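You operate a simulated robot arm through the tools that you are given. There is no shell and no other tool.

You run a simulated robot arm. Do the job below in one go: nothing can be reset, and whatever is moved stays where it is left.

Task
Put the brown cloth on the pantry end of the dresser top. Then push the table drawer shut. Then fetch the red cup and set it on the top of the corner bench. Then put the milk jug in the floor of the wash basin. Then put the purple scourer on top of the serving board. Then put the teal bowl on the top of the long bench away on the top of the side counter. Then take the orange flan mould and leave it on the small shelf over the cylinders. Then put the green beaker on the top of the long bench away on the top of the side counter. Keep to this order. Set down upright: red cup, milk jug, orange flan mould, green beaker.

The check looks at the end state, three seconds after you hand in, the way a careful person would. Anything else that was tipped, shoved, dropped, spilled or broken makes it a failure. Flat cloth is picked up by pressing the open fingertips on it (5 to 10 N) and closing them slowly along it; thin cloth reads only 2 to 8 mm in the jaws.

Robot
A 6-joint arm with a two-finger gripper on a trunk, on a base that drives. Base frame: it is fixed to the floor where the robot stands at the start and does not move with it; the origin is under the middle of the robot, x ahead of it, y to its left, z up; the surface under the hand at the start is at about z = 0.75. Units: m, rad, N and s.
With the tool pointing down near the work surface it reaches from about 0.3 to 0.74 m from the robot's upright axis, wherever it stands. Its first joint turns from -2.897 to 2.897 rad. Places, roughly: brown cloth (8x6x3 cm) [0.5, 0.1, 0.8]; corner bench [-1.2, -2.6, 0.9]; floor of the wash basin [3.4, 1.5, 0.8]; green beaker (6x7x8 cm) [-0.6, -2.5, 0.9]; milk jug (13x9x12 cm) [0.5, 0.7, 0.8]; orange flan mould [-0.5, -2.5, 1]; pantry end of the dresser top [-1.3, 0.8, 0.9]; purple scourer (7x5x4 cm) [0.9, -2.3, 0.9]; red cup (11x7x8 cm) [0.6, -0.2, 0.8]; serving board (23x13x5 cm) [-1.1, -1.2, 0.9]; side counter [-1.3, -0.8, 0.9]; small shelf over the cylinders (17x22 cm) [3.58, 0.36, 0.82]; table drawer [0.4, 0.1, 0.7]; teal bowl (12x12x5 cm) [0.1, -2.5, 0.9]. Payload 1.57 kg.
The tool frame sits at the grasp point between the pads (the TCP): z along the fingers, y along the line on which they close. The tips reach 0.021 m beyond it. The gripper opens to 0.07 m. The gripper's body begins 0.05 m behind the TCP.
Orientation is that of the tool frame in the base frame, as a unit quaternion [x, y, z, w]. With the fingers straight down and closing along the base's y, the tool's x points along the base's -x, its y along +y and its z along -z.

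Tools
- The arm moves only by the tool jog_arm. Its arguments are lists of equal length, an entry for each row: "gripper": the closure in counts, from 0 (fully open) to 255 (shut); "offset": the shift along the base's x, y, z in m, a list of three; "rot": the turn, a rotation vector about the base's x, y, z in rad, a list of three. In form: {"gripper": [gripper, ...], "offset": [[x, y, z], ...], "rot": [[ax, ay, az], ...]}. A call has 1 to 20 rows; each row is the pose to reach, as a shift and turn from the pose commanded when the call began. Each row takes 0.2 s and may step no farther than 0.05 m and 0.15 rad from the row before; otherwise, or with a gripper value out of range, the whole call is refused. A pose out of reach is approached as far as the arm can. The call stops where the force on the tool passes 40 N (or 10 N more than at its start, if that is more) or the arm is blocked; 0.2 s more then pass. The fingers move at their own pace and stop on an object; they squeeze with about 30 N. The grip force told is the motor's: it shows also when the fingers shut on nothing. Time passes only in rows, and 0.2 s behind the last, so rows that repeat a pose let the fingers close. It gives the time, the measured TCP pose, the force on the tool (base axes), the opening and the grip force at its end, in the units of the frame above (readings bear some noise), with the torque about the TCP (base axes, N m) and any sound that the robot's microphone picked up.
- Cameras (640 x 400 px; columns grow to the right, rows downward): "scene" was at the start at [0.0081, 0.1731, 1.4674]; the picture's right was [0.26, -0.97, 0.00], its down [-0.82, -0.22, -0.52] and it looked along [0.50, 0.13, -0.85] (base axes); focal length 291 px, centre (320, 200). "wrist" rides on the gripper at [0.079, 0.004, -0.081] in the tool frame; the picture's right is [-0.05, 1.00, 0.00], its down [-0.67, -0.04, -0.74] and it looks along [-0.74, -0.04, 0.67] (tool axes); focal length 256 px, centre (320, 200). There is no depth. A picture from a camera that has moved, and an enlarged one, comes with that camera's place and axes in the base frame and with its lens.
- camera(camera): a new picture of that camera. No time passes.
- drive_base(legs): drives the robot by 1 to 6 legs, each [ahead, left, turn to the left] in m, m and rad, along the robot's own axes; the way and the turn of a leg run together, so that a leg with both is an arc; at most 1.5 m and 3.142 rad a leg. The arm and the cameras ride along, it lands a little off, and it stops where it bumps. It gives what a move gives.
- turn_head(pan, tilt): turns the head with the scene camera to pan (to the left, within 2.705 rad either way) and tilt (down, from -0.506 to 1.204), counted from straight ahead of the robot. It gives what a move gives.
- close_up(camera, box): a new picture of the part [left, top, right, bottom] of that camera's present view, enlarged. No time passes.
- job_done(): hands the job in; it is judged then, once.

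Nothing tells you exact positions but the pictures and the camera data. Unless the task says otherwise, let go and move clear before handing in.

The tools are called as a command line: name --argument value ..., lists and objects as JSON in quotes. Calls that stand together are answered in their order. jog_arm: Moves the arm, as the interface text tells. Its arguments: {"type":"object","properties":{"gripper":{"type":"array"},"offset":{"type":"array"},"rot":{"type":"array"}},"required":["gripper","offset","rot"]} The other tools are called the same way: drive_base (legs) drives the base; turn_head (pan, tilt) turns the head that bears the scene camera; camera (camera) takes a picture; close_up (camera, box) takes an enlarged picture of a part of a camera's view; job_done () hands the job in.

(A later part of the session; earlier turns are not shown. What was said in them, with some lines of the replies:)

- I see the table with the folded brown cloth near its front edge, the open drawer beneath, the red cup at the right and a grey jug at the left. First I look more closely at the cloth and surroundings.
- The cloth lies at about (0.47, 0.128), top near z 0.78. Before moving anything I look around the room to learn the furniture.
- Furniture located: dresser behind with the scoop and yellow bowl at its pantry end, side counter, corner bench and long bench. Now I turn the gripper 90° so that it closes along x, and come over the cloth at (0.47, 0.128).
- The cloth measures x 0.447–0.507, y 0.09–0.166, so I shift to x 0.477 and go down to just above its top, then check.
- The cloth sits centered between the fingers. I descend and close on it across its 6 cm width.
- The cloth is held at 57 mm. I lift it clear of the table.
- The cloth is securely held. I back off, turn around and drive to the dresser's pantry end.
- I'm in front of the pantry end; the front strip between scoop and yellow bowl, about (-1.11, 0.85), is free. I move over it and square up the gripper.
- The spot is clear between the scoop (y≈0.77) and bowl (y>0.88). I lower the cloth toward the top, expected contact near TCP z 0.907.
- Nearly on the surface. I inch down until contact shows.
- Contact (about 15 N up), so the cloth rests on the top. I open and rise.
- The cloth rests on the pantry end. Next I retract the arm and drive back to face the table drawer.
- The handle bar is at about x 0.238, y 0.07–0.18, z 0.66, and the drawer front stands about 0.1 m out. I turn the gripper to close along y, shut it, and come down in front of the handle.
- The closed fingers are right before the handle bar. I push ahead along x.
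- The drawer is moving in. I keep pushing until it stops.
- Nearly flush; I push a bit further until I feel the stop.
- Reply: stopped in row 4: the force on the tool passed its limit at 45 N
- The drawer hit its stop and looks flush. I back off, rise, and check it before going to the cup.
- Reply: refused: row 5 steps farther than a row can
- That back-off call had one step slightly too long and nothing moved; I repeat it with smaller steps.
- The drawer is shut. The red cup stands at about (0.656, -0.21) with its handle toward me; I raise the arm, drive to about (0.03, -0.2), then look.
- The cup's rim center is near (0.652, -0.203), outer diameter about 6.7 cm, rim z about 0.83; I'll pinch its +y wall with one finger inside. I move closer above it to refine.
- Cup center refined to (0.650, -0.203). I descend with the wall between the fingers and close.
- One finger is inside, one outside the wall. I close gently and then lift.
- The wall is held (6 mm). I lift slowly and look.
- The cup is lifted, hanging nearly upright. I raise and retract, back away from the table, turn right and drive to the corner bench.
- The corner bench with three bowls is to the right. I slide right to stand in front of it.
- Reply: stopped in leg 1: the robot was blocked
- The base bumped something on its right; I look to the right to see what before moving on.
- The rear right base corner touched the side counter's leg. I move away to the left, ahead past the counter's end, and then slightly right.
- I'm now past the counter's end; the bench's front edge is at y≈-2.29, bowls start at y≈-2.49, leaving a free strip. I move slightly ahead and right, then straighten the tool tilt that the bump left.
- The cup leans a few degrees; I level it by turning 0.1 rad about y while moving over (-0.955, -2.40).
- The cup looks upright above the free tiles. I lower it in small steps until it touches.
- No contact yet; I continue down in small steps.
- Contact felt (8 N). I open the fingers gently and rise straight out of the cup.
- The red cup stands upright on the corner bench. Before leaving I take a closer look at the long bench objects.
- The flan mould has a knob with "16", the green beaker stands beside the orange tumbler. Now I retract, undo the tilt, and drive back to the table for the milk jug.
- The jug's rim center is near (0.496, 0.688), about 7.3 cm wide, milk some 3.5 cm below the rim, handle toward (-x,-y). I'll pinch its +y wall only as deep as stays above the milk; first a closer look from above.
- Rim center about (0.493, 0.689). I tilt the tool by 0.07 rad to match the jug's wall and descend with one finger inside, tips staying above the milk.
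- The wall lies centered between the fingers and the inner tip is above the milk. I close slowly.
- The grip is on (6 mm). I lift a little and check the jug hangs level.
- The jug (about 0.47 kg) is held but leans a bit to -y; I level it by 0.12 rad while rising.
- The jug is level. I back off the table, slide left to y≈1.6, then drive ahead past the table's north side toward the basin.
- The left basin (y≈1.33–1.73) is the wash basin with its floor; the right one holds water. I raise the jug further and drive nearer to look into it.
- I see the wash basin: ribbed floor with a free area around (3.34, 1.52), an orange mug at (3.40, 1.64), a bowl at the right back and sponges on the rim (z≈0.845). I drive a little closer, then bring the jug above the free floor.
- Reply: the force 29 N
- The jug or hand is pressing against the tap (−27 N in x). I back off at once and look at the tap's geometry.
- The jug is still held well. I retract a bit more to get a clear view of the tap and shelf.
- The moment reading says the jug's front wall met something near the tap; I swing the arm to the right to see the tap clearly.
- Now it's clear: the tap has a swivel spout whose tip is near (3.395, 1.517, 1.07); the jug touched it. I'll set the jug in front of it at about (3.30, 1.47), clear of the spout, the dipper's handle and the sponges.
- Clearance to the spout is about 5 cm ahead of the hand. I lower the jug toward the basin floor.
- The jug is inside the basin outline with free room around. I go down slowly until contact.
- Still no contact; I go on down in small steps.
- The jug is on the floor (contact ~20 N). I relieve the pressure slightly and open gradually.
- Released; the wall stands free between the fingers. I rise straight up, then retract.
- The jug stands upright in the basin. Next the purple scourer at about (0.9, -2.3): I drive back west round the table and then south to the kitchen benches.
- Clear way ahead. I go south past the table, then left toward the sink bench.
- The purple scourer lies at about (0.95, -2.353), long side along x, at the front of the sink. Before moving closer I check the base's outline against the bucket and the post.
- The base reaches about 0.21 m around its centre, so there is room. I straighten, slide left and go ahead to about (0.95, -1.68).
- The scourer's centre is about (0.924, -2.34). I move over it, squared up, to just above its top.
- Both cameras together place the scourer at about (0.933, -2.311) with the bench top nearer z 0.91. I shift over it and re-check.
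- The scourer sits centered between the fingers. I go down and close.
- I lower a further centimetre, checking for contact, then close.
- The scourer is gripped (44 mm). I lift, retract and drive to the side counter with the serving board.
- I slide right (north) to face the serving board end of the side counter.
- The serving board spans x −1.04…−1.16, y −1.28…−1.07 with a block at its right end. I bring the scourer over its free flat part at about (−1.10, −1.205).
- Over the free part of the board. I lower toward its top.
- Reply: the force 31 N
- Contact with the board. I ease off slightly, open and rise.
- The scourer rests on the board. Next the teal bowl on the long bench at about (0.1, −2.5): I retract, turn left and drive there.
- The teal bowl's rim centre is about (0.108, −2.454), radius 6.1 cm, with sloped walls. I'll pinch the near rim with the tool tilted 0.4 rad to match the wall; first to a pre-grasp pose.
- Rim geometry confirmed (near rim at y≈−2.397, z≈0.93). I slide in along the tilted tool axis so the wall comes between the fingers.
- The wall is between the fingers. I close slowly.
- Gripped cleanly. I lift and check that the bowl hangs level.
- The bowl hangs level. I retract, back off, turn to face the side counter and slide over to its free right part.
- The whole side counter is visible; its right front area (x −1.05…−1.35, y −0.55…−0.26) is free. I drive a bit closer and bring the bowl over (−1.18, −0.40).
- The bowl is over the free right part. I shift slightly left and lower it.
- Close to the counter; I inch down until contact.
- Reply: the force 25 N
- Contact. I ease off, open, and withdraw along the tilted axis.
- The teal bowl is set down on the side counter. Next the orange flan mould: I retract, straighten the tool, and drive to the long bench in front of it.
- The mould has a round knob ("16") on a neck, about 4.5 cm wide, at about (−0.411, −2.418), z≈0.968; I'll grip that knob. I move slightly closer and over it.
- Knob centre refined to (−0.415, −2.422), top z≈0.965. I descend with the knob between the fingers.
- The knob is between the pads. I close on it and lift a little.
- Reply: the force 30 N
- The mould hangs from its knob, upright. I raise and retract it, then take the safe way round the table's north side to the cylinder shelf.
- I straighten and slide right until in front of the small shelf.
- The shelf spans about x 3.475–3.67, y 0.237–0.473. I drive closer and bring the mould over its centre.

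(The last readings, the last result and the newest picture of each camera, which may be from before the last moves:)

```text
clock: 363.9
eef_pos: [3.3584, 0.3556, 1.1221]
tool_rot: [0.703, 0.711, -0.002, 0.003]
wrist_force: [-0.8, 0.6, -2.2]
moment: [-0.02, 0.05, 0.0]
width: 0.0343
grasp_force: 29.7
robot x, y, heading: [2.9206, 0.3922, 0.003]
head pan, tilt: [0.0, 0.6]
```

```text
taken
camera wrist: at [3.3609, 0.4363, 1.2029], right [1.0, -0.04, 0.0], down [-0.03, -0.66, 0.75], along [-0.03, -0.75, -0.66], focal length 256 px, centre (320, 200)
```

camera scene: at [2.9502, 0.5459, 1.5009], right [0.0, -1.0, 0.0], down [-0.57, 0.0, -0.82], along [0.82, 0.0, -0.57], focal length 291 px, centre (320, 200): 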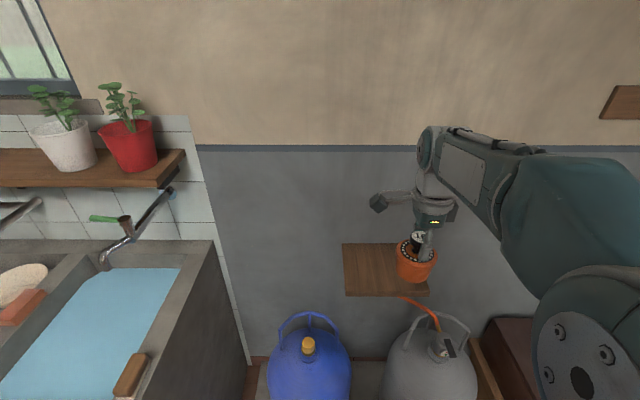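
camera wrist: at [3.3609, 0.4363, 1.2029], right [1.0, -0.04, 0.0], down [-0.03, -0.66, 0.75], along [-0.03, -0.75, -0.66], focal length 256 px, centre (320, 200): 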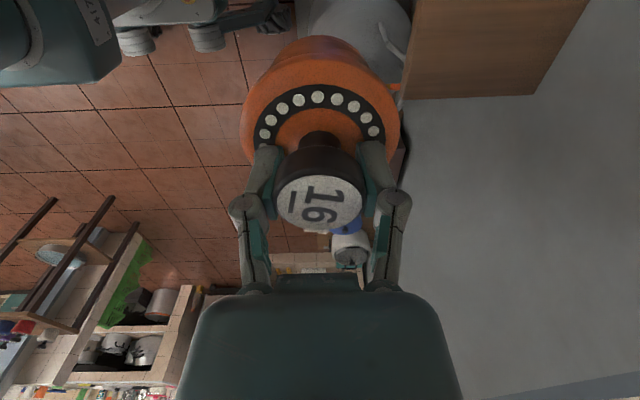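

Shelf top is at z≈0.82, centre (3.577, 0.356). I move the mould ahead over it at height and then lower.

jog_arm --gripper '[230, 230, 230, 230, 230, 230, 230, 230]' --offset '[[0.04, 0, 0], [0.08, 0, 0], [0.12, 0, 0], [0.16, 0, 0], [0.19, 0, 0], [0.21, 0.001, -0.03], [0.21, 0.001, -0.07], [0.21, 0.001, -0.11]]' --rot '[[0, 0, 0], [0, 0, 0], [0, 0, 0], [0, 0, 0], [0, 0, 0], [0, 0, 0], [0, 0, 0], [0, 0, 0]]'

camera --camera "scene"

camera --camera "wrist"

```text
clock: 365.7
eef_pos: [3.5656, 0.3565, 1.0098]
tool_rot: [0.704, 0.71, -0.002, 0.004]
wrist_force: [0.3, 0.0, -1.8]
moment: [-0.02, -0.02, -0.01]
width: 0.0343
grasp_force: 30.1
robot x, y, heading: [2.9197, 0.3937, 0.004]
head pan, tilt: [0.0, 0.6]
```

```text
taken
camera scene: at [2.9514, 0.546, 1.5009], right [0.0, -1.0, 0.0], down [-0.57, 0.0, -0.82], along [0.82, 0.0, -0.57], focal length 291 px, centre (320, 200)
```

scene: 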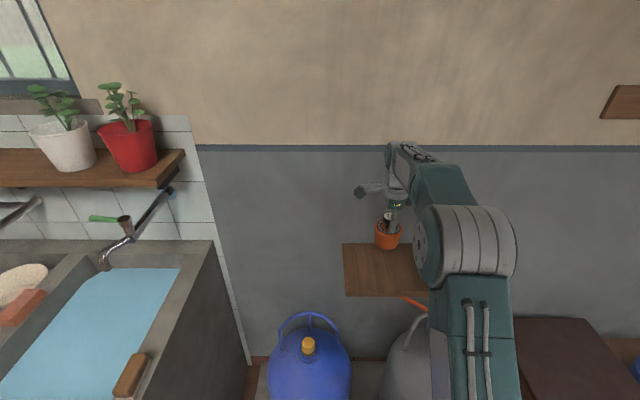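

```text
taken
camera wrist: at [3.5683, 0.437, 1.0908], right [1.0, -0.04, 0.0], down [-0.03, -0.66, 0.75], along [-0.03, -0.75, -0.66], focal length 256 px, centre (320, 200)
```

wrist: 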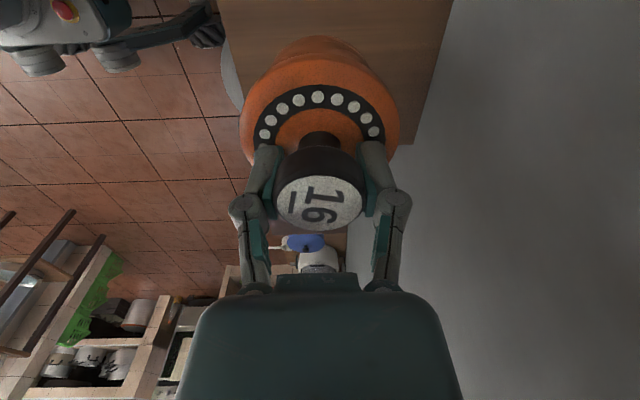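

Centered above the shelf. I lower toward it.

jog_arm --gripper '[230, 230, 230, 230]' --offset '[[0.004, 0, -0.03], [0.004, 0, -0.06], [0.004, 0, -0.085], [0.004, 0, -0.095]]' --rot '[[0, 0, 0], [0, 0, 0], [0, 0, 0], [0, 0, 0]]'

close_up --camera "scene" --box '[330, 190, 450, 310]'

camera --camera "wrist"

```text
clock: 366.7
eef_pos: [3.5702, 0.3585, 0.9181]
tool_rot: [0.704, 0.71, -0.001, 0.003]
wrist_force: [-0.2, 0.2, -1.4]
moment: [-0.04, -0.01, 0.02]
width: 0.0344
grasp_force: 29.9
robot x, y, heading: [2.92, 0.3941, 0.005]
head pan, tilt: [0.0, 0.6]
```

```text
3.33 times, centred on (390, 250) of scene
camera zoom: at [2.9515, 0.546, 1.5009], right [0.0, -1.0, 0.0], down [-0.57, 0.0, -0.82], along [0.82, 0.0, -0.57], focal length 971 px, centre (87, 33)
```

zoom: 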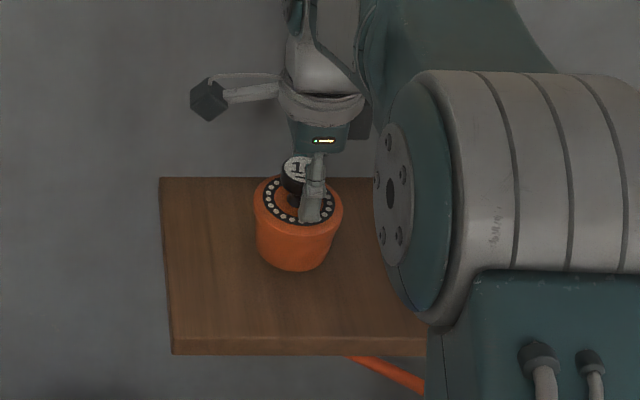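

```text
taken
camera wrist: at [3.5733, 0.4381, 0.9984], right [1.0, -0.04, 0.0], down [-0.03, -0.66, 0.75], along [-0.03, -0.75, -0.66], focal length 256 px, centre (320, 200)
```

wrist: 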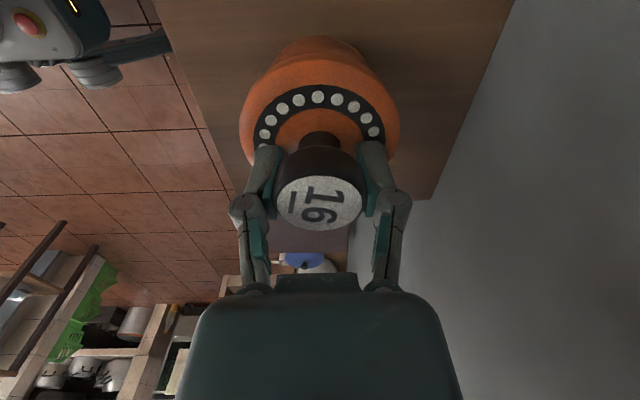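

jog_arm --gripper '[230, 230, 230, 230]' --offset '[[0, 0, -0.004], [0, 0, -0.008], [0, 0, -0.012], [0, 0, -0.015]]' --rot '[[0, 0, 0], [0, 0, 0], [0, 0, 0], [0, 0, 0]]'

```text
clock: 367.7
eef_pos: [3.5733, 0.358, 0.9023]
tool_rot: [0.704, 0.711, -0.002, 0.003]
wrist_force: [-0.4, 0.8, -0.9]
moment: [0.03, 0.02, 0.01]
width: 0.0344
grasp_force: 30.0
robot x, y, heading: [2.9202, 0.3947, 0.006]
head pan, tilt: [0.0, 0.6]
```

jog_arm --gripper '[230, 230, 230]' --offset '[[0, 0, -0.003], [0, 0, -0.006], [0, 0, -0.009]]' --rot '[[0, 0, 0], [0, 0, 0], [0, 0, 0]]'

```text
clock: 368.4
eef_pos: [3.5736, 0.357, 0.903]
tool_rot: [0.704, 0.71, 0.002, 0.006]
wrist_force: [-5.6, 0.9, 12.6]
moment: [0.08, 0.73, 0.02]
width: 0.0345
grasp_force: 30.5
robot x, y, heading: [2.9202, 0.3911, -0.001]
head pan, tilt: [0.0, 0.6]
stopped in row 3: the force on the tool passed its limit at 44 N (the readings are from after the stop); the commanded pose is now the measured one
```

The mould has touched down. I ease the pressure by a millimetre, open gently and rise.

jog_arm --gripper '[230, 215, 200, 180, 150, 110, 70, 40, 40]' --offset '[[0, 0, 0.001], [0, 0, 0.001], [0, 0, 0.001], [0, 0, 0.001], [0, 0, 0.001], [0, 0, 0.001], [0, 0, 0.001], [0, 0, 0.001], [0, 0, 0.001]]' --rot '[[0, 0, 0], [0, 0, 0], [0, 0, 0], [0, 0, 0], [0, 0, 0], [0, 0, 0], [0, 0, 0], [0, 0, 0], [0, 0, 0]]'

camera --camera "wrist"

close_up --camera "scene" --box '[330, 190, 450, 310]'

```text
clock: 370.4
eef_pos: [3.5737, 0.3565, 0.9014]
tool_rot: [0.703, 0.711, 0.001, 0.006]
wrist_force: [0.5, -0.6, -0.2]
moment: [0.0, 0.03, 0.01]
width: 0.0588
grasp_force: 0.0
robot x, y, heading: [2.9231, 0.3894, 0.002]
head pan, tilt: [0.0, 0.6]
```

```text
taken
camera wrist: at [3.5764, 0.4373, 0.9827], right [1.0, -0.04, 0.01], down [-0.04, -0.66, 0.75], along [-0.03, -0.75, -0.66], focal length 256 px, centre (320, 200)
```

wrist: 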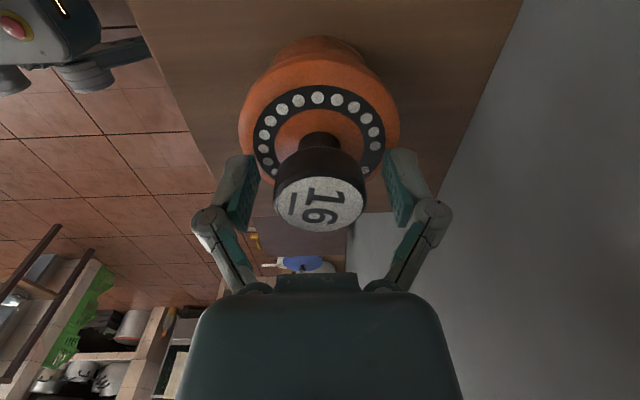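

```text
3.33 times, centred on (390, 250) of scene
camera zoom: at [2.9516, 0.546, 1.5009], right [0.0, -1.0, 0.0], down [-0.57, 0.0, -0.82], along [0.82, 0.0, -0.57], focal length 971 px, centre (87, 33)
```

zoom: 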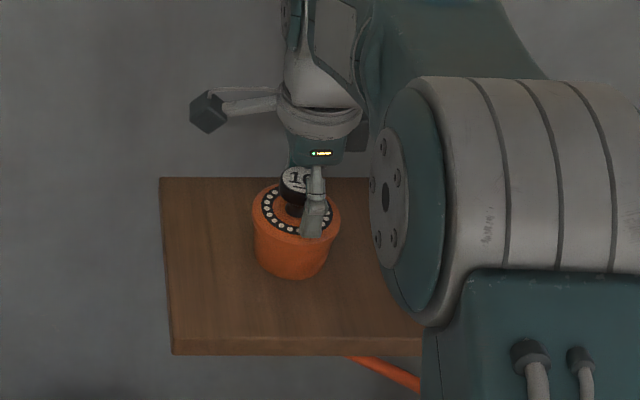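

Released and standing upright. I rise straight up and retract.

jog_arm --gripper '[40, 40, 40, 40, 40, 40]' --offset '[[0, 0, 0.02], [0, 0, 0.05], [0, 0, 0.09], [0, 0, 0.13], [0, 0, 0.17], [0, 0, 0.2]]' --rot '[[0, 0, 0], [0, 0, 0], [0, 0, 0], [0, 0, 0], [0, 0, 0], [0, 0, 0]]'

jog_arm --gripper '[40, 40, 40, 40, 40]' --offset '[[-0.04, 0, 0], [-0.08, 0, 0], [-0.12, 0, 0], [-0.16, 0, 0], [-0.2, 0, 0]]' --rot '[[0, 0, 0], [0, 0, 0], [0, 0, 0], [0, 0, 0], [0, 0, 0]]'

close_up --camera "scene" --box '[320, 190, 460, 350]'

camera --camera "wrist"

```text
clock: 371.8
eef_pos: [3.5751, 0.3577, 1.1035]
tool_rot: [0.703, 0.711, 0.001, 0.005]
wrist_force: [0.7, -0.5, -1.0]
moment: [0.01, -0.04, 0.02]
width: 0.0592
grasp_force: 0.0
robot x, y, heading: [2.9206, 0.3895, 0.009]
head pan, tilt: [0.0, 0.6]
```

```text
clock: 373.0
eef_pos: [3.374, 0.3563, 1.1001]
tool_rot: [0.704, 0.71, 0.001, 0.006]
wrist_force: [0.2, -0.5, -0.3]
moment: [0.0, -0.02, -0.01]
width: 0.0591
grasp_force: 0.1
robot x, y, heading: [2.9218, 0.3901, 0.003]
head pan, tilt: [0.0, 0.6]
```

```text
2.50 times, centred on (390, 270) of scene
camera zoom: at [2.9502, 0.5462, 1.5009], right [0.0, -1.0, 0.0], down [-0.57, 0.0, -0.82], along [0.82, 0.0, -0.57], focal length 728 px, centre (145, 25)
```

zoom: 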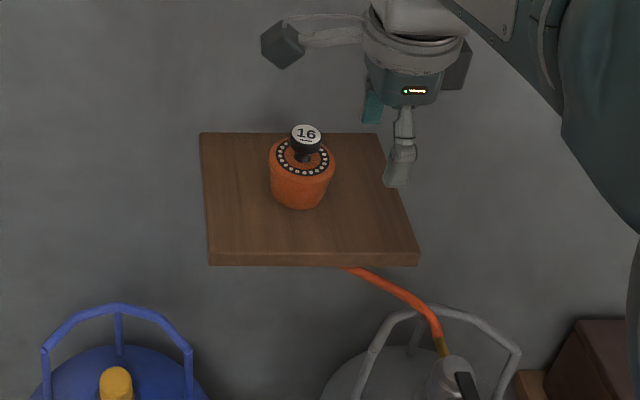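

```text
taken
camera wrist: at [3.3773, 0.4379, 1.1809], right [1.0, -0.04, 0.01], down [-0.04, -0.66, 0.75], along [-0.03, -0.75, -0.66], focal length 256 px, centre (320, 200)
```

wrist: 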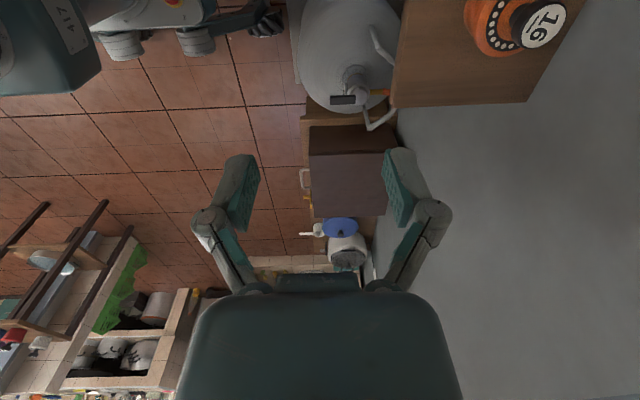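

The mould stands on the small shelf. Last, the green beaker: I drive back the same way round the table.

drive_base --legs '[[-0.4, 0, 0], [0, 1.15, 0], [-1.4, 0.02, 0], [-1.25, 0, 0]]'

turn_head --pan -1.2 --tilt 0.6

camera --camera "scene"

```text
clock: 393.5
eef_pos: [0.3155, 1.5155, 1.1006]
tool_rot: [0.712, 0.702, 0.001, 0.006]
wrist_force: [1.1, 0.2, -0.4]
moment: [0.0, 0.0, -0.04]
width: 0.0591
grasp_force: 0.1
robot x, y, heading: [-0.1413, 1.5639, -0.019]
head pan, tilt: [0.0, 0.6]
```

```text
clock: 394.9
eef_pos: [0.3141, 1.5165, 1.1013]
tool_rot: [0.712, 0.702, 0.002, 0.007]
wrist_force: [-0.6, 0.0, 0.5]
moment: [-0.01, -0.02, -0.02]
width: 0.0589
grasp_force: 0.1
robot x, y, heading: [-0.1425, 1.5605, -0.02]
head pan, tilt: [-1.201, 0.6]
```

```text
taken
camera scene: at [-0.1638, 1.6343, 1.501], right [-0.94, -0.34, 0.0], down [-0.19, 0.53, -0.83], along [0.28, -0.78, -0.56], focal length 291 px, centre (320, 200)
```

scene: 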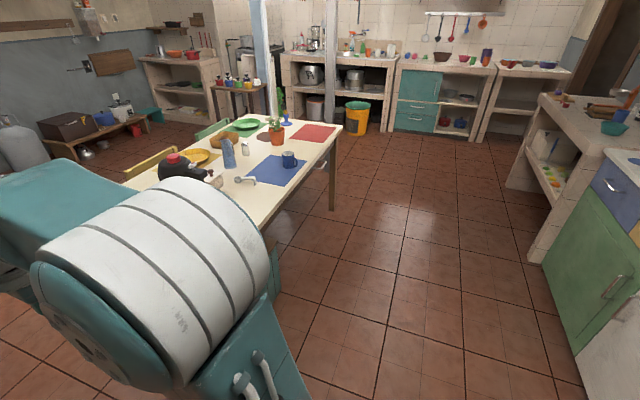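

drive_base --legs '[[0, 0, -1.55], [1.45, -0.15, 0], [1.45, -0.1, 0]]'

turn_head --pan 0.0 --tilt 0.6

camera --camera "scene"

```text
clock: 412.6
eef_pos: [-0.3886, -1.7702, 1.1002]
tool_rot: [1.0, 0.01, -0.003, 0.006]
wrist_force: [0.4, -1.0, -0.1]
moment: [-0.03, 0.03, 0.01]
width: 0.059
grasp_force: 0.0
robot x, y, heading: [-0.3615, -1.312, -1.557]
head pan, tilt: [-1.201, 0.6]
```

```text
clock: 413.9
eef_pos: [-0.3879, -1.7698, 1.1001]
tool_rot: [1.0, 0.01, -0.004, 0.006]
wrist_force: [0.5, -1.0, 0.1]
moment: [0.01, 0.0, -0.01]
width: 0.0588
grasp_force: 0.1
robot x, y, heading: [-0.3625, -1.3126, -1.559]
head pan, tilt: [0.0, 0.6]
```

```text
taken
camera scene: at [-0.2039, -1.3415, 1.5009], right [-1.0, -0.01, 0.0], down [-0.01, 0.57, -0.82], along [0.01, -0.82, -0.57], focal length 291 px, centre (320, 200)
```

scene: 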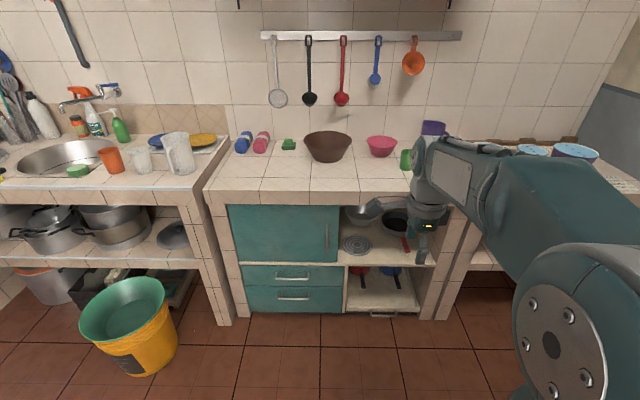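

drive_base --legs '[[0.53, -0.18, -0.012]]'

turn_head --pan 0.0 --tilt 0.7

camera --camera "scene"

camera --camera "wrist"

```text
clock: 417.1
eef_pos: [-0.5647, -2.2974, 1.1006]
tool_rot: [1.0, 0.002, -0.003, 0.005]
wrist_force: [0.8, -0.6, 0.4]
moment: [0.03, 0.0, -0.01]
width: 0.059
grasp_force: 0.0
robot x, y, heading: [-0.5314, -1.8425, -1.571]
head pan, tilt: [0.0, 0.6]
```

```text
clock: 417.8
eef_pos: [-0.5662, -2.2979, 1.1007]
tool_rot: [1.0, 0.002, -0.003, 0.005]
wrist_force: [0.5, 1.4, 0.0]
moment: [0.03, 0.02, 0.02]
width: 0.0592
grasp_force: 0.1
robot x, y, heading: [-0.5295, -1.8403, -1.573]
head pan, tilt: [0.0, 0.7]
```

```text
taken
camera scene: at [-0.3748, -1.8681, 1.4924], right [-1.0, 0.0, 0.0], down [0.0, 0.64, -0.76], along [0.0, -0.76, -0.64], focal length 291 px, centre (320, 200)
```

scene: 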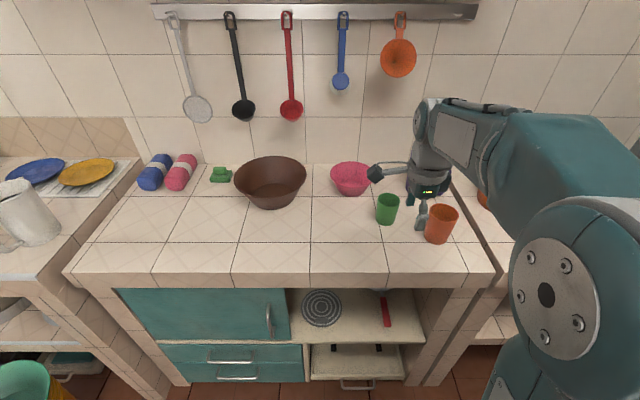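

```text
taken
camera wrist: at [-0.4865, -2.2999, 1.1811], right [-0.05, -1.0, 0.01], down [-0.66, 0.04, 0.75], along [-0.75, 0.03, -0.66], focal length 256 px, centre (320, 200)
```

wrist: 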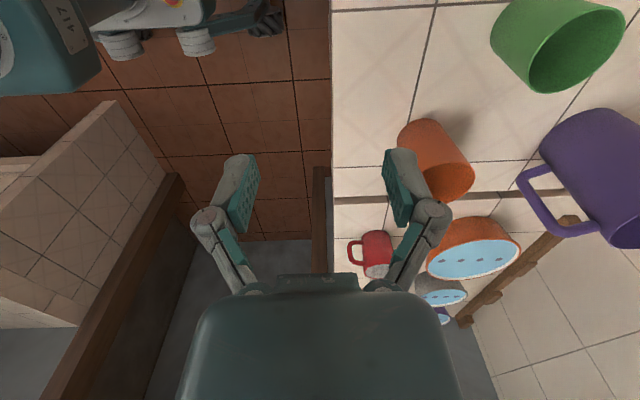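

close_up --camera "scene" --box '[340, 170, 480, 260]'

close_up --camera "wrist" --box '[460, 0, 640, 130]'

```text
4.44 times, centred on (410, 215) of scene
camera zoom: at [-0.3748, -1.8681, 1.4924], right [-1.0, 0.0, 0.0], down [0.0, 0.64, -0.76], along [0.0, -0.76, -0.64], focal length 1295 px, centre (-80, 133)
```

zoom: 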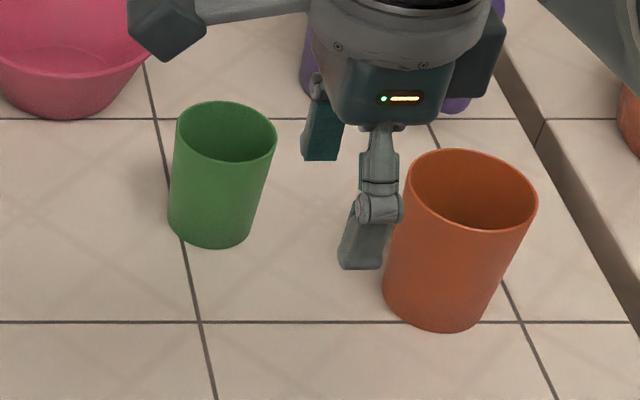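

```text
3.08 times, centred on (550, 65) of wrist
camera zoom: at [-0.4865, -2.2999, 1.1811], right [-0.05, -1.0, 0.01], down [-0.66, 0.04, 0.75], along [-0.75, 0.03, -0.66], focal length 788 px, centre (-388, 615)
```

zoom: 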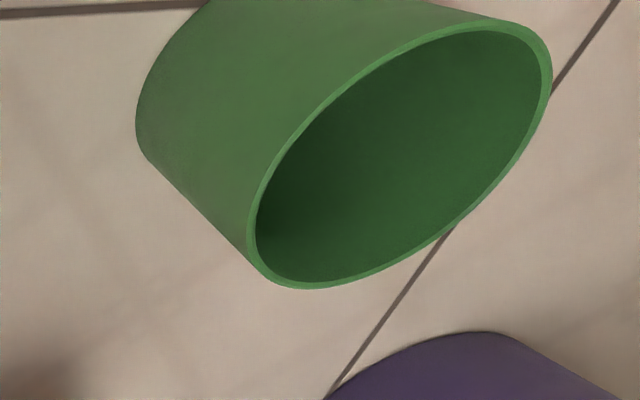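

The beaker's rim centre is about (−0.5715, −2.501), r≈3.3 cm, rim z≈0.96. I'll pinch its near wall; moving above it first.

jog_arm --gripper '[110, 110, 110, 110, 110]' --offset '[[-0.001, -0.04, 0], [-0.002, -0.08, 0], [-0.004, -0.12, -0.01], [-0.005, -0.155, -0.03], [-0.005, -0.173, -0.06]]' --rot '[[0, 0, 0], [-0.03, 0, 0], [-0.065, 0, 0], [-0.065, 0, 0], [-0.065, 0, 0]]'

camera --camera "wrist"

close_up --camera "scene" --box '[340, 150, 480, 250]'

```text
clock: 419.0
eef_pos: [-0.5689, -2.4718, 1.0445]
tool_rot: [0.999, 0.003, -0.003, 0.039]
wrist_force: [0.7, 0.0, -0.2]
moment: [-0.04, 0.02, -0.03]
width: 0.0397
grasp_force: 0.1
robot x, y, heading: [-0.5273, -1.8446, -1.571]
head pan, tilt: [0.0, 0.7]
```

```text
taken
camera wrist: at [-0.4897, -2.4687, 1.1245], right [-0.05, -1.0, 0.08], down [-0.66, 0.09, 0.74], along [-0.75, -0.02, -0.66], focal length 256 px, centre (320, 200)
```

wrist: 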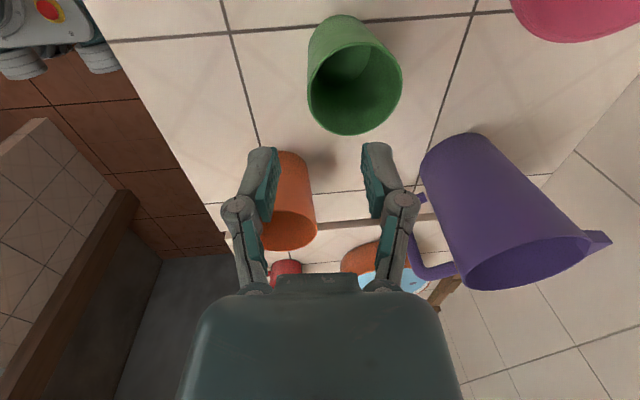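

```text
4.00 times, centred on (410, 200) of scene
camera zoom: at [-0.3748, -1.8691, 1.4923], right [-1.0, 0.0, 0.0], down [0.0, 0.65, -0.76], along [0.0, -0.76, -0.65], focal length 1166 px, centre (-40, 200)
```

zoom: 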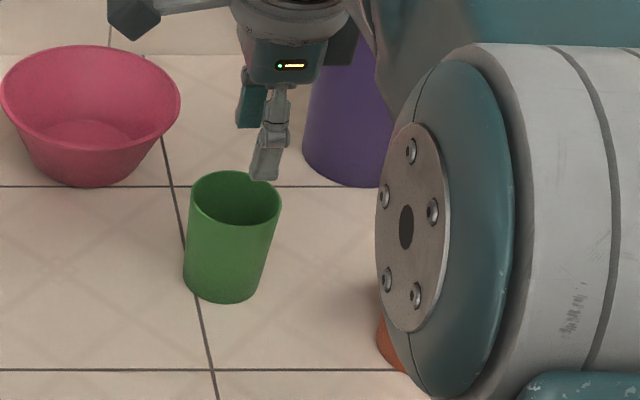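

Aligned. I descend with the near wall between the fingers.

jog_arm --gripper '[110, 110, 110, 110]' --offset '[[0, 0, -0.035], [0, 0, -0.07], [0, 0, -0.095], [0, 0, -0.104]]' --rot '[[0, 0, 0], [0, 0, 0], [0, 0, 0], [0, 0, 0]]'

camera --camera "wrist"

close_up --camera "scene" --box '[340, 150, 480, 250]'

```text
clock: 420.0
eef_pos: [-0.569, -2.4712, 0.9364]
tool_rot: [0.999, 0.003, -0.004, 0.037]
wrist_force: [-0.3, -0.8, 0.4]
moment: [0.0, -0.01, 0.04]
width: 0.0399
grasp_force: 0.1
robot x, y, heading: [-0.5304, -1.8439, -1.573]
head pan, tilt: [0.0, 0.7]
```

```text
taken
camera wrist: at [-0.4894, -2.4686, 1.0177], right [-0.05, -1.0, 0.08], down [-0.66, 0.09, 0.75], along [-0.75, -0.01, -0.66], focal length 256 px, centre (320, 200)
```

wrist: 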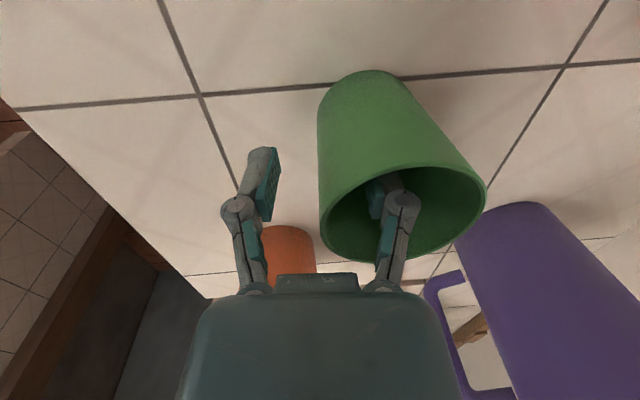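

```text
4.00 times, centred on (410, 200) of scene
camera zoom: at [-0.3748, -1.8691, 1.4923], right [-1.0, 0.0, 0.0], down [0.0, 0.65, -0.76], along [0.0, -0.76, -0.65], focal length 1166 px, centre (-40, 200)
```

zoom: 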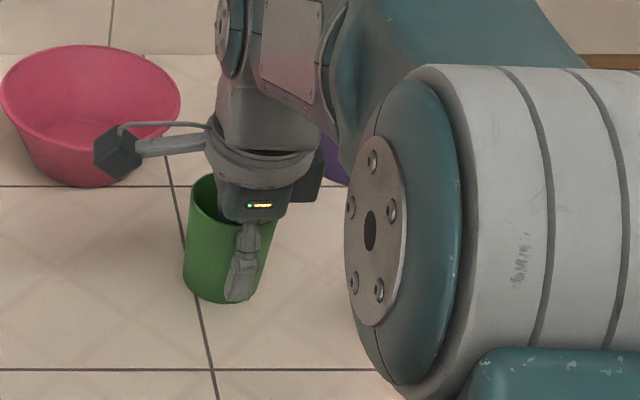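

One finger inside, one outside. I close and lift.

jog_arm --gripper '[130, 150, 170, 190, 210, 230, 250, 255, 255]' --offset '[[0, -0.001, 0], [0, -0.001, 0], [0, -0.001, 0], [0, -0.001, 0], [0, -0.001, 0], [0, -0.001, 0], [0, -0.001, 0], [0, -0.001, 0], [0, -0.001, 0]]' --rot '[[0, 0, 0], [0, 0, 0], [0, 0, 0], [0, 0, 0], [0, 0, 0], [0, 0, 0], [0, 0, 0], [0, 0, 0], [0, 0, 0]]'

jog_arm --gripper '[255, 255, 255, 255, 255]' --offset '[[0, 0, 0.01], [0, 0, 0.03], [0, 0, 0.06], [0, 0, 0.1], [0, 0, 0.14]]' --rot '[[0, 0, 0], [0, 0, 0], [0, 0, 0], [0, 0, 0], [0, 0, 0]]'

camera --camera "wrist"

close_up --camera "scene" --box '[340, 110, 480, 230]'

```text
clock: 422.0
eef_pos: [-0.5696, -2.473, 0.9373]
tool_rot: [0.999, 0.004, -0.004, 0.038]
wrist_force: [0.4, 0.0, 0.2]
moment: [0.01, -0.01, 0.02]
width: 0.006
grasp_force: 30.0
robot x, y, heading: [-0.5365, -1.8429, -1.572]
head pan, tilt: [0.0, 0.7]
```

```text
clock: 423.2
eef_pos: [-0.5751, -2.4726, 1.0766]
tool_rot: [0.999, 0.003, -0.004, 0.036]
wrist_force: [-0.1, -0.2, -0.9]
moment: [0.03, 0.02, 0.0]
width: 0.0062
grasp_force: 30.4
robot x, y, heading: [-0.5298, -1.842, -1.571]
head pan, tilt: [0.0, 0.7]
```

```text
taken
camera wrist: at [-0.4952, -2.4697, 1.1571], right [-0.05, -1.0, 0.07], down [-0.66, 0.09, 0.75], along [-0.75, -0.01, -0.66], focal length 256 px, centre (320, 200)
```

wrist: 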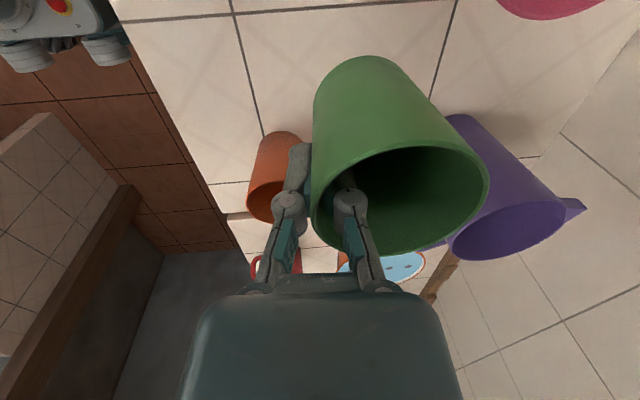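

```text
3.33 times, centred on (410, 170) of scene
camera zoom: at [-0.3748, -1.8691, 1.4923], right [-1.0, 0.0, 0.0], down [0.0, 0.65, -0.76], along [0.0, -0.76, -0.65], focal length 971 px, centre (20, 300)
```

zoom: 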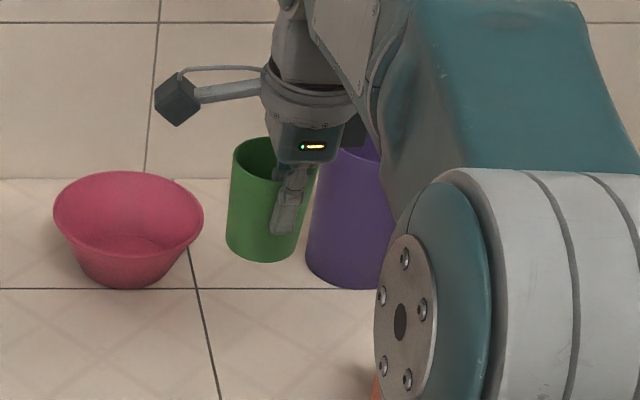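

The beaker hangs upright. I retract, back off, turn to the side counter and slide to its middle-right.

jog_arm --gripper '[255, 255, 255, 255, 255]' --offset '[[0, 0.04, 0.02], [0, 0.08, 0.03], [0, 0.12, 0.03], [0, 0.16, 0.03], [0, 0.18, 0.03]]' --rot '[[0, 0, 0], [0, 0, 0], [0, 0, 0], [0, 0, 0], [0, 0, 0]]'

drive_base --legs '[[-0.35, 0.14, 0], [0, 0, -1.571], [0, -0.95, 0]]'

turn_head --pan 0.0 --tilt 0.75

camera --camera "scene"

camera --camera "wrist"

```text
clock: 424.4
eef_pos: [-0.5721, -2.2901, 1.108]
tool_rot: [0.999, 0.003, -0.002, 0.038]
wrist_force: [0.4, -0.7, -0.3]
moment: [0.01, -0.01, -0.02]
width: 0.0061
grasp_force: 30.1
robot x, y, heading: [-0.5275, -1.839, -1.578]
head pan, tilt: [0.0, 0.7]
```

```text
clock: 435.1
eef_pos: [-0.8397, -0.5188, 1.1093]
tool_rot: [0.711, -0.703, -0.03, 0.025]
wrist_force: [0.2, -0.6, -0.1]
moment: [0.02, 0.02, 0.0]
width: 0.0056
grasp_force: 29.9
robot x, y, heading: [-0.3887, -0.5553, -3.136]
head pan, tilt: [0.0, 0.7]
```

```text
clock: 435.8
eef_pos: [-0.8391, -0.5177, 1.1085]
tool_rot: [0.71, -0.703, -0.028, 0.024]
wrist_force: [0.5, -0.6, -2.0]
moment: [0.03, -0.04, -0.03]
width: 0.0062
grasp_force: 29.5
robot x, y, heading: [-0.3908, -0.5595, -3.137]
head pan, tilt: [0.0, 0.75]
```

```text
taken
camera scene: at [-0.4131, -0.7135, 1.4881], right [0.0, 1.0, 0.0], down [0.68, 0.0, -0.73], along [-0.73, 0.0, -0.68], focal length 291 px, centre (320, 200)
```

scene: 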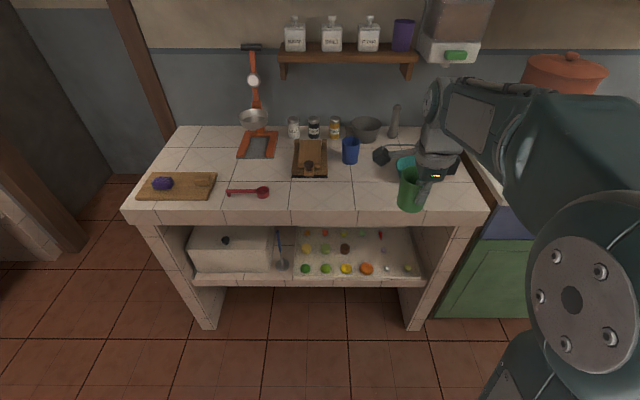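

```text
taken
camera wrist: at [-0.8378, -0.5978, 1.1891], right [-1.0, 0.04, 0.08], down [0.08, 0.66, 0.75], along [-0.02, 0.75, -0.66], focal length 256 px, centre (320, 200)
```

wrist: 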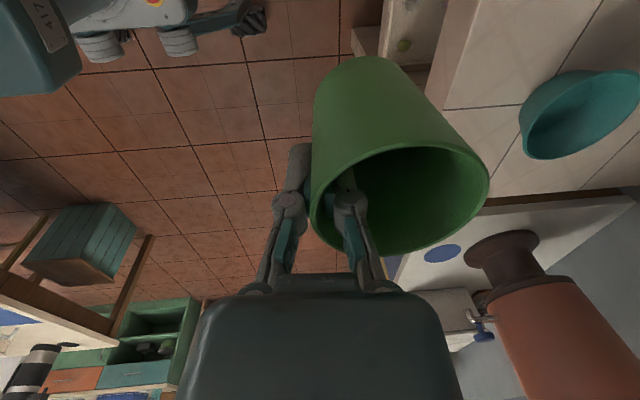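

The spot in front of the blue cup at about (−1.11, −0.60) is free. I drive a bit closer and move the beaker over it.

drive_base --legs '[[0.08, 0, 0]]'

jog_arm --gripper '[255, 255, 255, 255, 255, 255]' --offset '[[-0.03, -0.02, 0], [-0.065, -0.04, 0], [-0.1, -0.06, 0], [-0.135, -0.08, 0], [-0.16, -0.083, -0.03], [-0.16, -0.083, -0.07]]' --rot '[[0, 0, 0], [0, 0, 0], [0, 0, 0], [0, 0, 0], [0, 0, 0], [0, 0, 0]]'

camera --camera "scene"

camera --camera "wrist"

```text
clock: 436.8
eef_pos: [-0.9191, -0.5183, 1.108]
tool_rot: [0.711, -0.702, -0.03, 0.024]
wrist_force: [-1.1, 0.0, -1.3]
moment: [-0.02, -0.01, 0.03]
width: 0.0062
grasp_force: 29.7
robot x, y, heading: [-0.4674, -0.5596, -3.139]
head pan, tilt: [0.0, 0.75]
```

```text
clock: 438.2
eef_pos: [-1.0744, -0.6028, 1.0377]
tool_rot: [0.711, -0.702, -0.029, 0.025]
wrist_force: [-0.1, -0.2, 0.3]
moment: [-0.03, 0.02, 0.01]
width: 0.0065
grasp_force: 30.2
robot x, y, heading: [-0.4697, -0.5613, -3.138]
head pan, tilt: [0.0, 0.75]
```

```text
taken
camera scene: at [-0.4923, -0.7137, 1.488], right [-0.01, 1.0, 0.0], down [0.68, 0.0, -0.73], along [-0.73, 0.0, -0.68], focal length 291 px, centre (320, 200)
```

scene: 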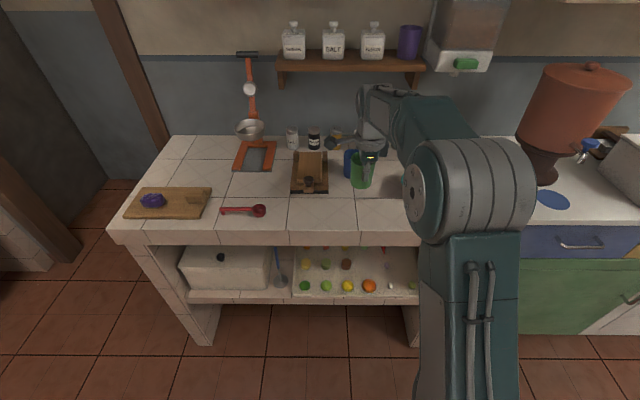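

```text
taken
camera wrist: at [-1.0724, -0.6825, 1.1189], right [-1.0, 0.04, 0.08], down [0.08, 0.66, 0.75], along [-0.02, 0.75, -0.66], focal length 256 px, centre (320, 200)
```

wrist: 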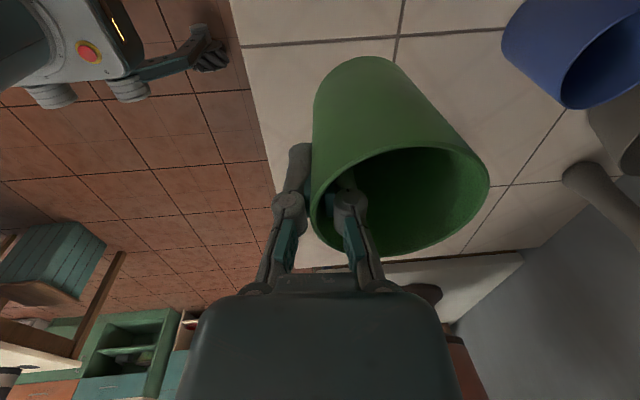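

Clear below. I lower the beaker toward the counter.

jog_arm --gripper '[255, 255, 255, 255]' --offset '[[-0.008, 0, -0.03], [-0.008, 0, -0.06], [-0.008, 0, -0.08], [-0.008, 0, -0.09]]' --rot '[[0, 0, 0], [0, 0, 0], [0, 0, 0], [0, 0, 0]]'

close_up --camera "scene" --box '[300, 120, 430, 240]'

```text
clock: 439.2
eef_pos: [-1.0863, -0.6025, 0.9463]
tool_rot: [0.711, -0.702, -0.029, 0.024]
wrist_force: [-0.5, -0.3, -0.4]
moment: [0.01, -0.01, -0.01]
width: 0.0059
grasp_force: 29.8
robot x, y, heading: [-0.4685, -0.5576, -3.135]
head pan, tilt: [0.0, 0.75]
```

```text
3.33 times, centred on (365, 180) of scene
camera zoom: at [-0.4924, -0.7137, 1.488], right [-0.01, 1.0, 0.0], down [0.68, 0.0, -0.73], along [-0.73, 0.0, -0.68], focal length 971 px, centre (170, 267)
```

zoom: 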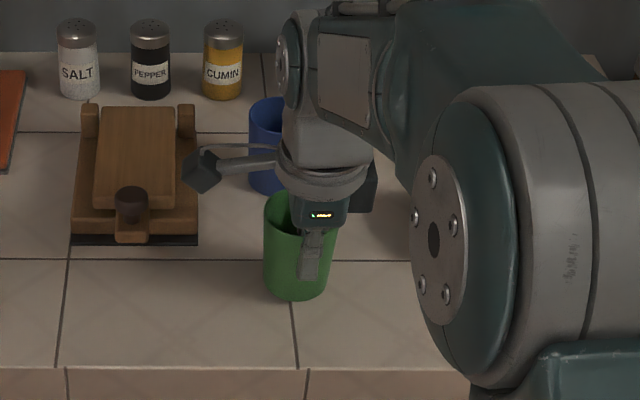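

jog_arm --gripper '[255, 255, 255]' --offset '[[0, 0, -0.004], [0, 0, -0.008], [0, 0, -0.011]]' --rot '[[0, 0, 0], [0, 0, 0], [0, 0, 0]]'

```text
clock: 440.0
eef_pos: [-1.0851, -0.6026, 0.9387]
tool_rot: [0.711, -0.702, -0.028, 0.025]
wrist_force: [0.3, 0.4, -0.5]
moment: [0.05, 0.0, 0.03]
width: 0.006
grasp_force: 29.9
robot x, y, heading: [-0.4709, -0.5571, -3.137]
head pan, tilt: [0.0, 0.75]
```

jog_arm --gripper '[255, 255, 255]' --offset '[[0, 0, -0.003], [0, 0, -0.006], [0, 0, -0.008]]' --rot '[[0, 0, 0], [0, 0, 0], [0, 0, 0]]'

```text
clock: 440.8
eef_pos: [-1.0887, -0.6021, 0.9306]
tool_rot: [0.71, -0.703, -0.03, 0.026]
wrist_force: [4.1, 1.9, 22.8]
moment: [0.02, -0.11, 0.02]
width: 0.0059
grasp_force: 30.0
robot x, y, heading: [-0.4666, -0.5558, -3.135]
head pan, tilt: [0.0, 0.75]
```

Contact. I ease off, open gradually and rise out.

jog_arm --gripper '[255, 240, 220, 200, 180, 160, 140, 120, 120, 120, 120, 120, 120, 120]' --offset '[[0, 0, 0.003], [0, 0, 0.003], [0, 0, 0.003], [0, 0, 0.003], [0, 0, 0.003], [0, 0, 0.003], [0, 0, 0.003], [0, 0, 0.003], [0, 0, 0.003], [0.001, 0, 0.025], [0.003, 0, 0.06], [0.005, 0, 0.1], [0.007, 0, 0.14], [0.008, 0, 0.16]]' --rot '[[0, 0, 0], [0, 0, 0], [0, 0, 0], [0, 0, 0], [0, 0, 0], [0, 0, 0], [0, 0, 0], [0, 0, 0], [0, 0, 0], [0, 0, 0], [0, 0, 0], [0, 0, 0], [0, 0, 0], [0, 0, 0]]'

jog_arm --gripper '[120, 120, 120, 120]' --offset '[[0.04, 0, 0], [0.08, 0, 0], [0.12, 0, 0], [0.15, 0, 0]]' --rot '[[0, 0, 0], [0, 0, 0], [0, 0, 0], [0, 0, 0]]'

camera --camera "scene"

camera --camera "wrist"

```text
clock: 443.8
eef_pos: [-1.079, -0.6019, 1.0898]
tool_rot: [0.711, -0.703, -0.029, 0.024]
wrist_force: [0.0, 1.3, 0.1]
moment: [0.0, 0.01, -0.03]
width: 0.0371
grasp_force: 0.1
robot x, y, heading: [-0.4679, -0.559, -3.139]
head pan, tilt: [0.0, 0.75]
```

```text
clock: 444.8
eef_pos: [-0.9267, -0.6022, 1.0898]
tool_rot: [0.711, -0.702, -0.029, 0.024]
wrist_force: [0.2, 0.3, -0.5]
moment: [0.02, -0.04, 0.0]
width: 0.0371
grasp_force: 0.0
robot x, y, heading: [-0.4642, -0.5598, -3.137]
head pan, tilt: [0.0, 0.75]
```

```text
taken
camera scene: at [-0.4914, -0.7135, 1.488], right [-0.01, 1.0, 0.0], down [0.68, 0.0, -0.73], along [-0.73, 0.0, -0.68], focal length 291 px, centre (320, 200)
```

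scene: 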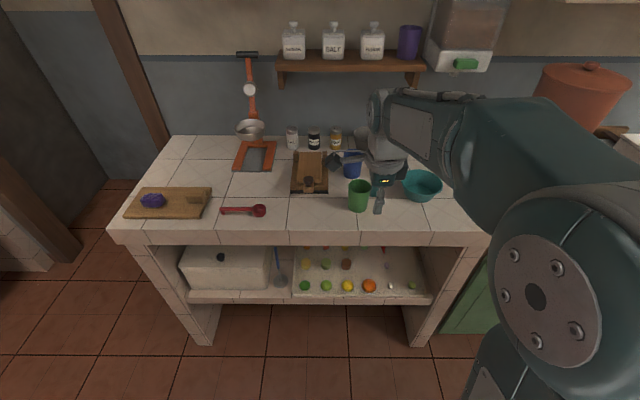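

```text
taken
camera wrist: at [-0.9245, -0.6813, 1.1701], right [-1.0, 0.04, 0.07], down [0.08, 0.66, 0.75], along [-0.02, 0.75, -0.66], focal length 256 px, centre (320, 200)
```

wrist: 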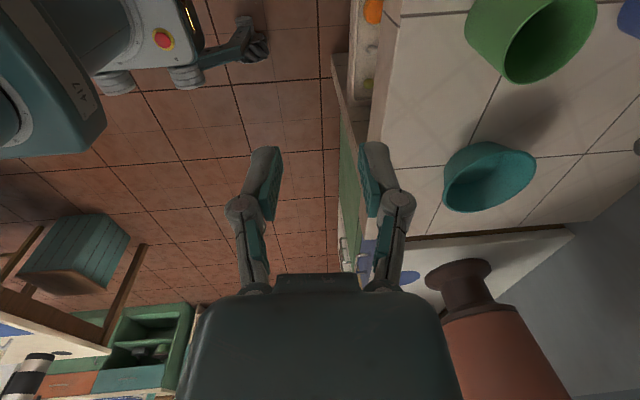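

The beaker stands upright on the counter. Before handing in I look over the finished places: drawer, cloth, cup and board.

turn_head --pan -2.47 --tilt 0.6

close_up --camera "scene" --box '[200, 100, 440, 300]'

turn_head --pan -1.14 --tilt 0.4

close_up --camera "scene" --box '[220, 120, 420, 280]'

turn_head --pan 1.31 --tilt 0.4

close_up --camera "scene" --box '[220, 100, 420, 260]'

turn_head --pan 0.3 --tilt 0.7

camera --camera "scene"

```text
clock: 447.1
eef_pos: [-0.9282, -0.6015, 1.0911]
tool_rot: [0.712, -0.702, -0.029, 0.025]
wrist_force: [-0.4, -0.3, 0.1]
moment: [-0.04, 0.0, 0.03]
width: 0.037
grasp_force: 0.1
robot x, y, heading: [-0.4689, -0.5623, -3.139]
head pan, tilt: [-2.47, 0.6]
```

```text
2.00 times, centred on (320, 200) of scene
camera zoom: at [-0.3397, -0.6577, 1.5011], right [0.63, -0.78, 0.0], down [-0.44, -0.35, -0.83], along [0.64, 0.52, -0.56], focal length 583 px, centre (320, 200)
```

zoom: 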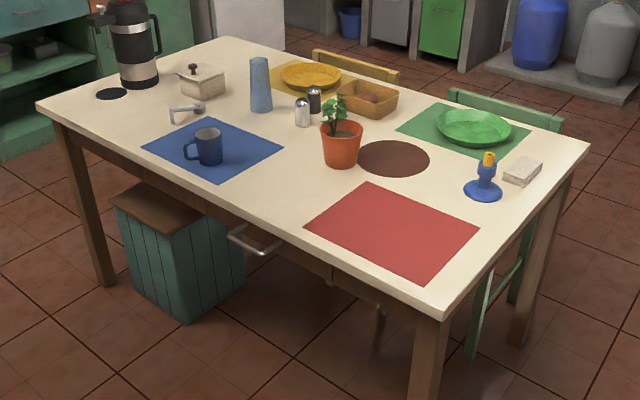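

```text
clock: 448.6
eef_pos: [-0.9276, -0.6017, 1.0898]
tool_rot: [0.711, -0.702, -0.028, 0.024]
wrist_force: [0.6, 0.2, -0.5]
moment: [0.0, -0.02, 0.03]
width: 0.0369
grasp_force: 0.1
robot x, y, heading: [-0.4676, -0.5578, -3.135]
head pan, tilt: [-1.14, 0.4]
```

```text
2.50 times, centred on (320, 200) of scene
camera zoom: at [-0.4477, -0.6292, 1.5192], right [0.91, 0.42, 0.0], down [0.17, -0.35, -0.92], along [-0.39, 0.84, -0.39], focal length 728 px, centre (320, 200)
```

zoom: 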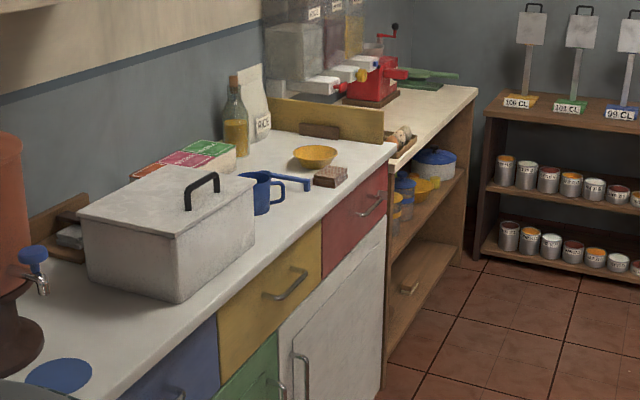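

```text
clock: 450.8
eef_pos: [-0.9267, -0.6023, 1.0893]
tool_rot: [0.711, -0.703, -0.029, 0.023]
wrist_force: [0.0, 0.3, 0.0]
moment: [0.03, 0.01, 0.01]
width: 0.0371
grasp_force: 0.0
robot x, y, heading: [-0.4641, -0.5543, -3.136]
head pan, tilt: [1.311, 0.4]
```

```text
2.50 times, centred on (320, 180) of scene
camera zoom: at [-0.4319, -0.8028, 1.5191], right [-0.97, 0.25, 0.0], down [0.1, 0.38, -0.92], along [-0.23, -0.89, -0.39], focal length 728 px, centre (320, 250)
```

zoom: 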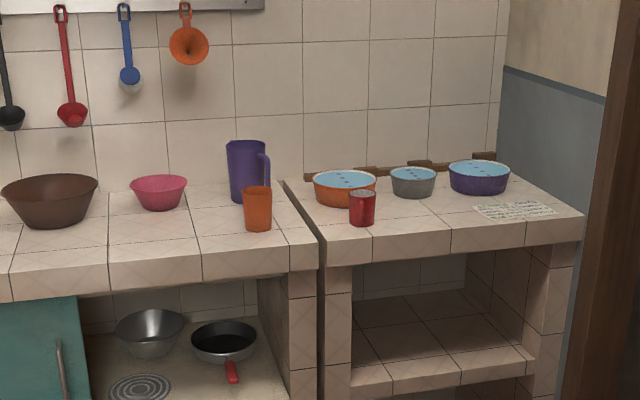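

```text
clock: 452.1
eef_pos: [-0.9281, -0.6026, 1.089]
tool_rot: [0.711, -0.703, -0.028, 0.024]
wrist_force: [0.1, 0.2, 0.0]
moment: [0.0, 0.03, 0.03]
width: 0.0372
grasp_force: 0.1
robot x, y, heading: [-0.4693, -0.5641, -3.13]
head pan, tilt: [0.3, 0.7]
```

```text
taken
camera scene: at [-0.4896, -0.7388, 1.4923], right [-0.3, 0.95, 0.0], down [0.61, 0.2, -0.76], along [-0.73, -0.23, -0.64], focal length 291 px, centre (320, 200)
```

scene: 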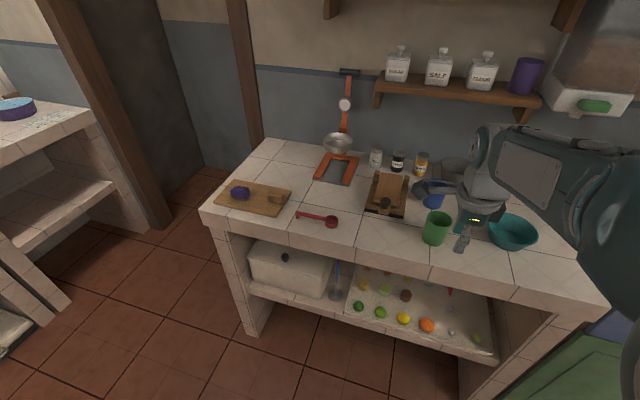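

turn_head --pan -2.47 --tilt 0.6

close_up --camera "scene" --box '[250, 180, 350, 260]'

```text
clock: 454.5
eef_pos: [-0.9268, -0.6018, 1.0898]
tool_rot: [0.711, -0.703, -0.028, 0.025]
wrist_force: [-0.4, 0.0, 0.5]
moment: [0.0, -0.02, 0.04]
width: 0.0371
grasp_force: 0.0
robot x, y, heading: [-0.4695, -0.5574, -3.134]
head pan, tilt: [-2.47, 0.6]
```

```text
5.00 times, centred on (300, 220) of scene
camera zoom: at [-0.3397, -0.6577, 1.5011], right [0.63, -0.78, 0.0], down [-0.44, -0.35, -0.83], along [0.64, 0.52, -0.56], focal length 1457 px, centre (420, 100)
```

zoom: 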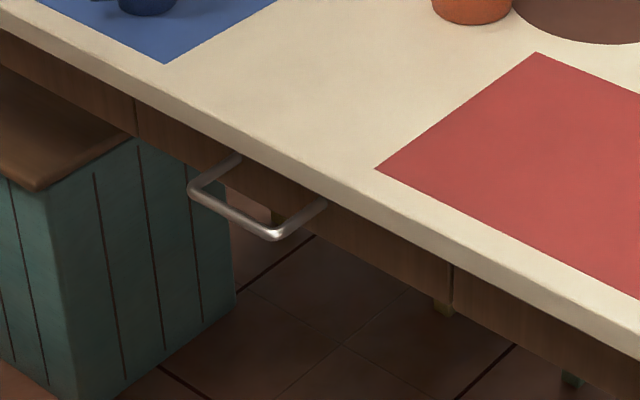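

Everything checks out: drawer flush, cloth on the pantry end, red cup upright, scourer on the board, teal bowl and green beaker on the side counter, with jug and mould left upright earlier. The hand is empty and clear, so I hand in.

job_done

```text
The job is handed in.
```

I did all eight jobs in the order you gave and handed the work in. I haven't been shown the result of the check.

| Item | Where it ended up | Last checked |
|---|---|---|
| Brown cloth | Pantry end of the dresser top, at the front beside the yellow bowl | Final look |
| Table drawer | Pushed shut, flush with the table front | Final look |
| Red cup | Corner bench, upright, in front of the bowls | Final look |
| Milk jug | Floor of the wash basin, upright | When set down |
| Purple scourer | On the flat part of the serving board | Final look |
| Teal bowl | Side counter, right-hand front | Final look |
| Orange flan mould | Small shelf over the cylinders, upright | When set down |
| Green beaker | Side counter, upright, in front of the blue cup | Final look |

Two contacts happened along the way:

- **Side counter:** on the way to the corner bench, the base bumped the leg of the side counter. Nothing on the counter looked disturbed afterwards.
- **Tap:** when I first brought the jug to the basin, it pressed against the tap spout with about 27 N before I backed off. The jug stayed in the grip, and the spout looked normal in later pictures. I had no clear earlier view of the spout, so I can't rule out that it turned slightly.
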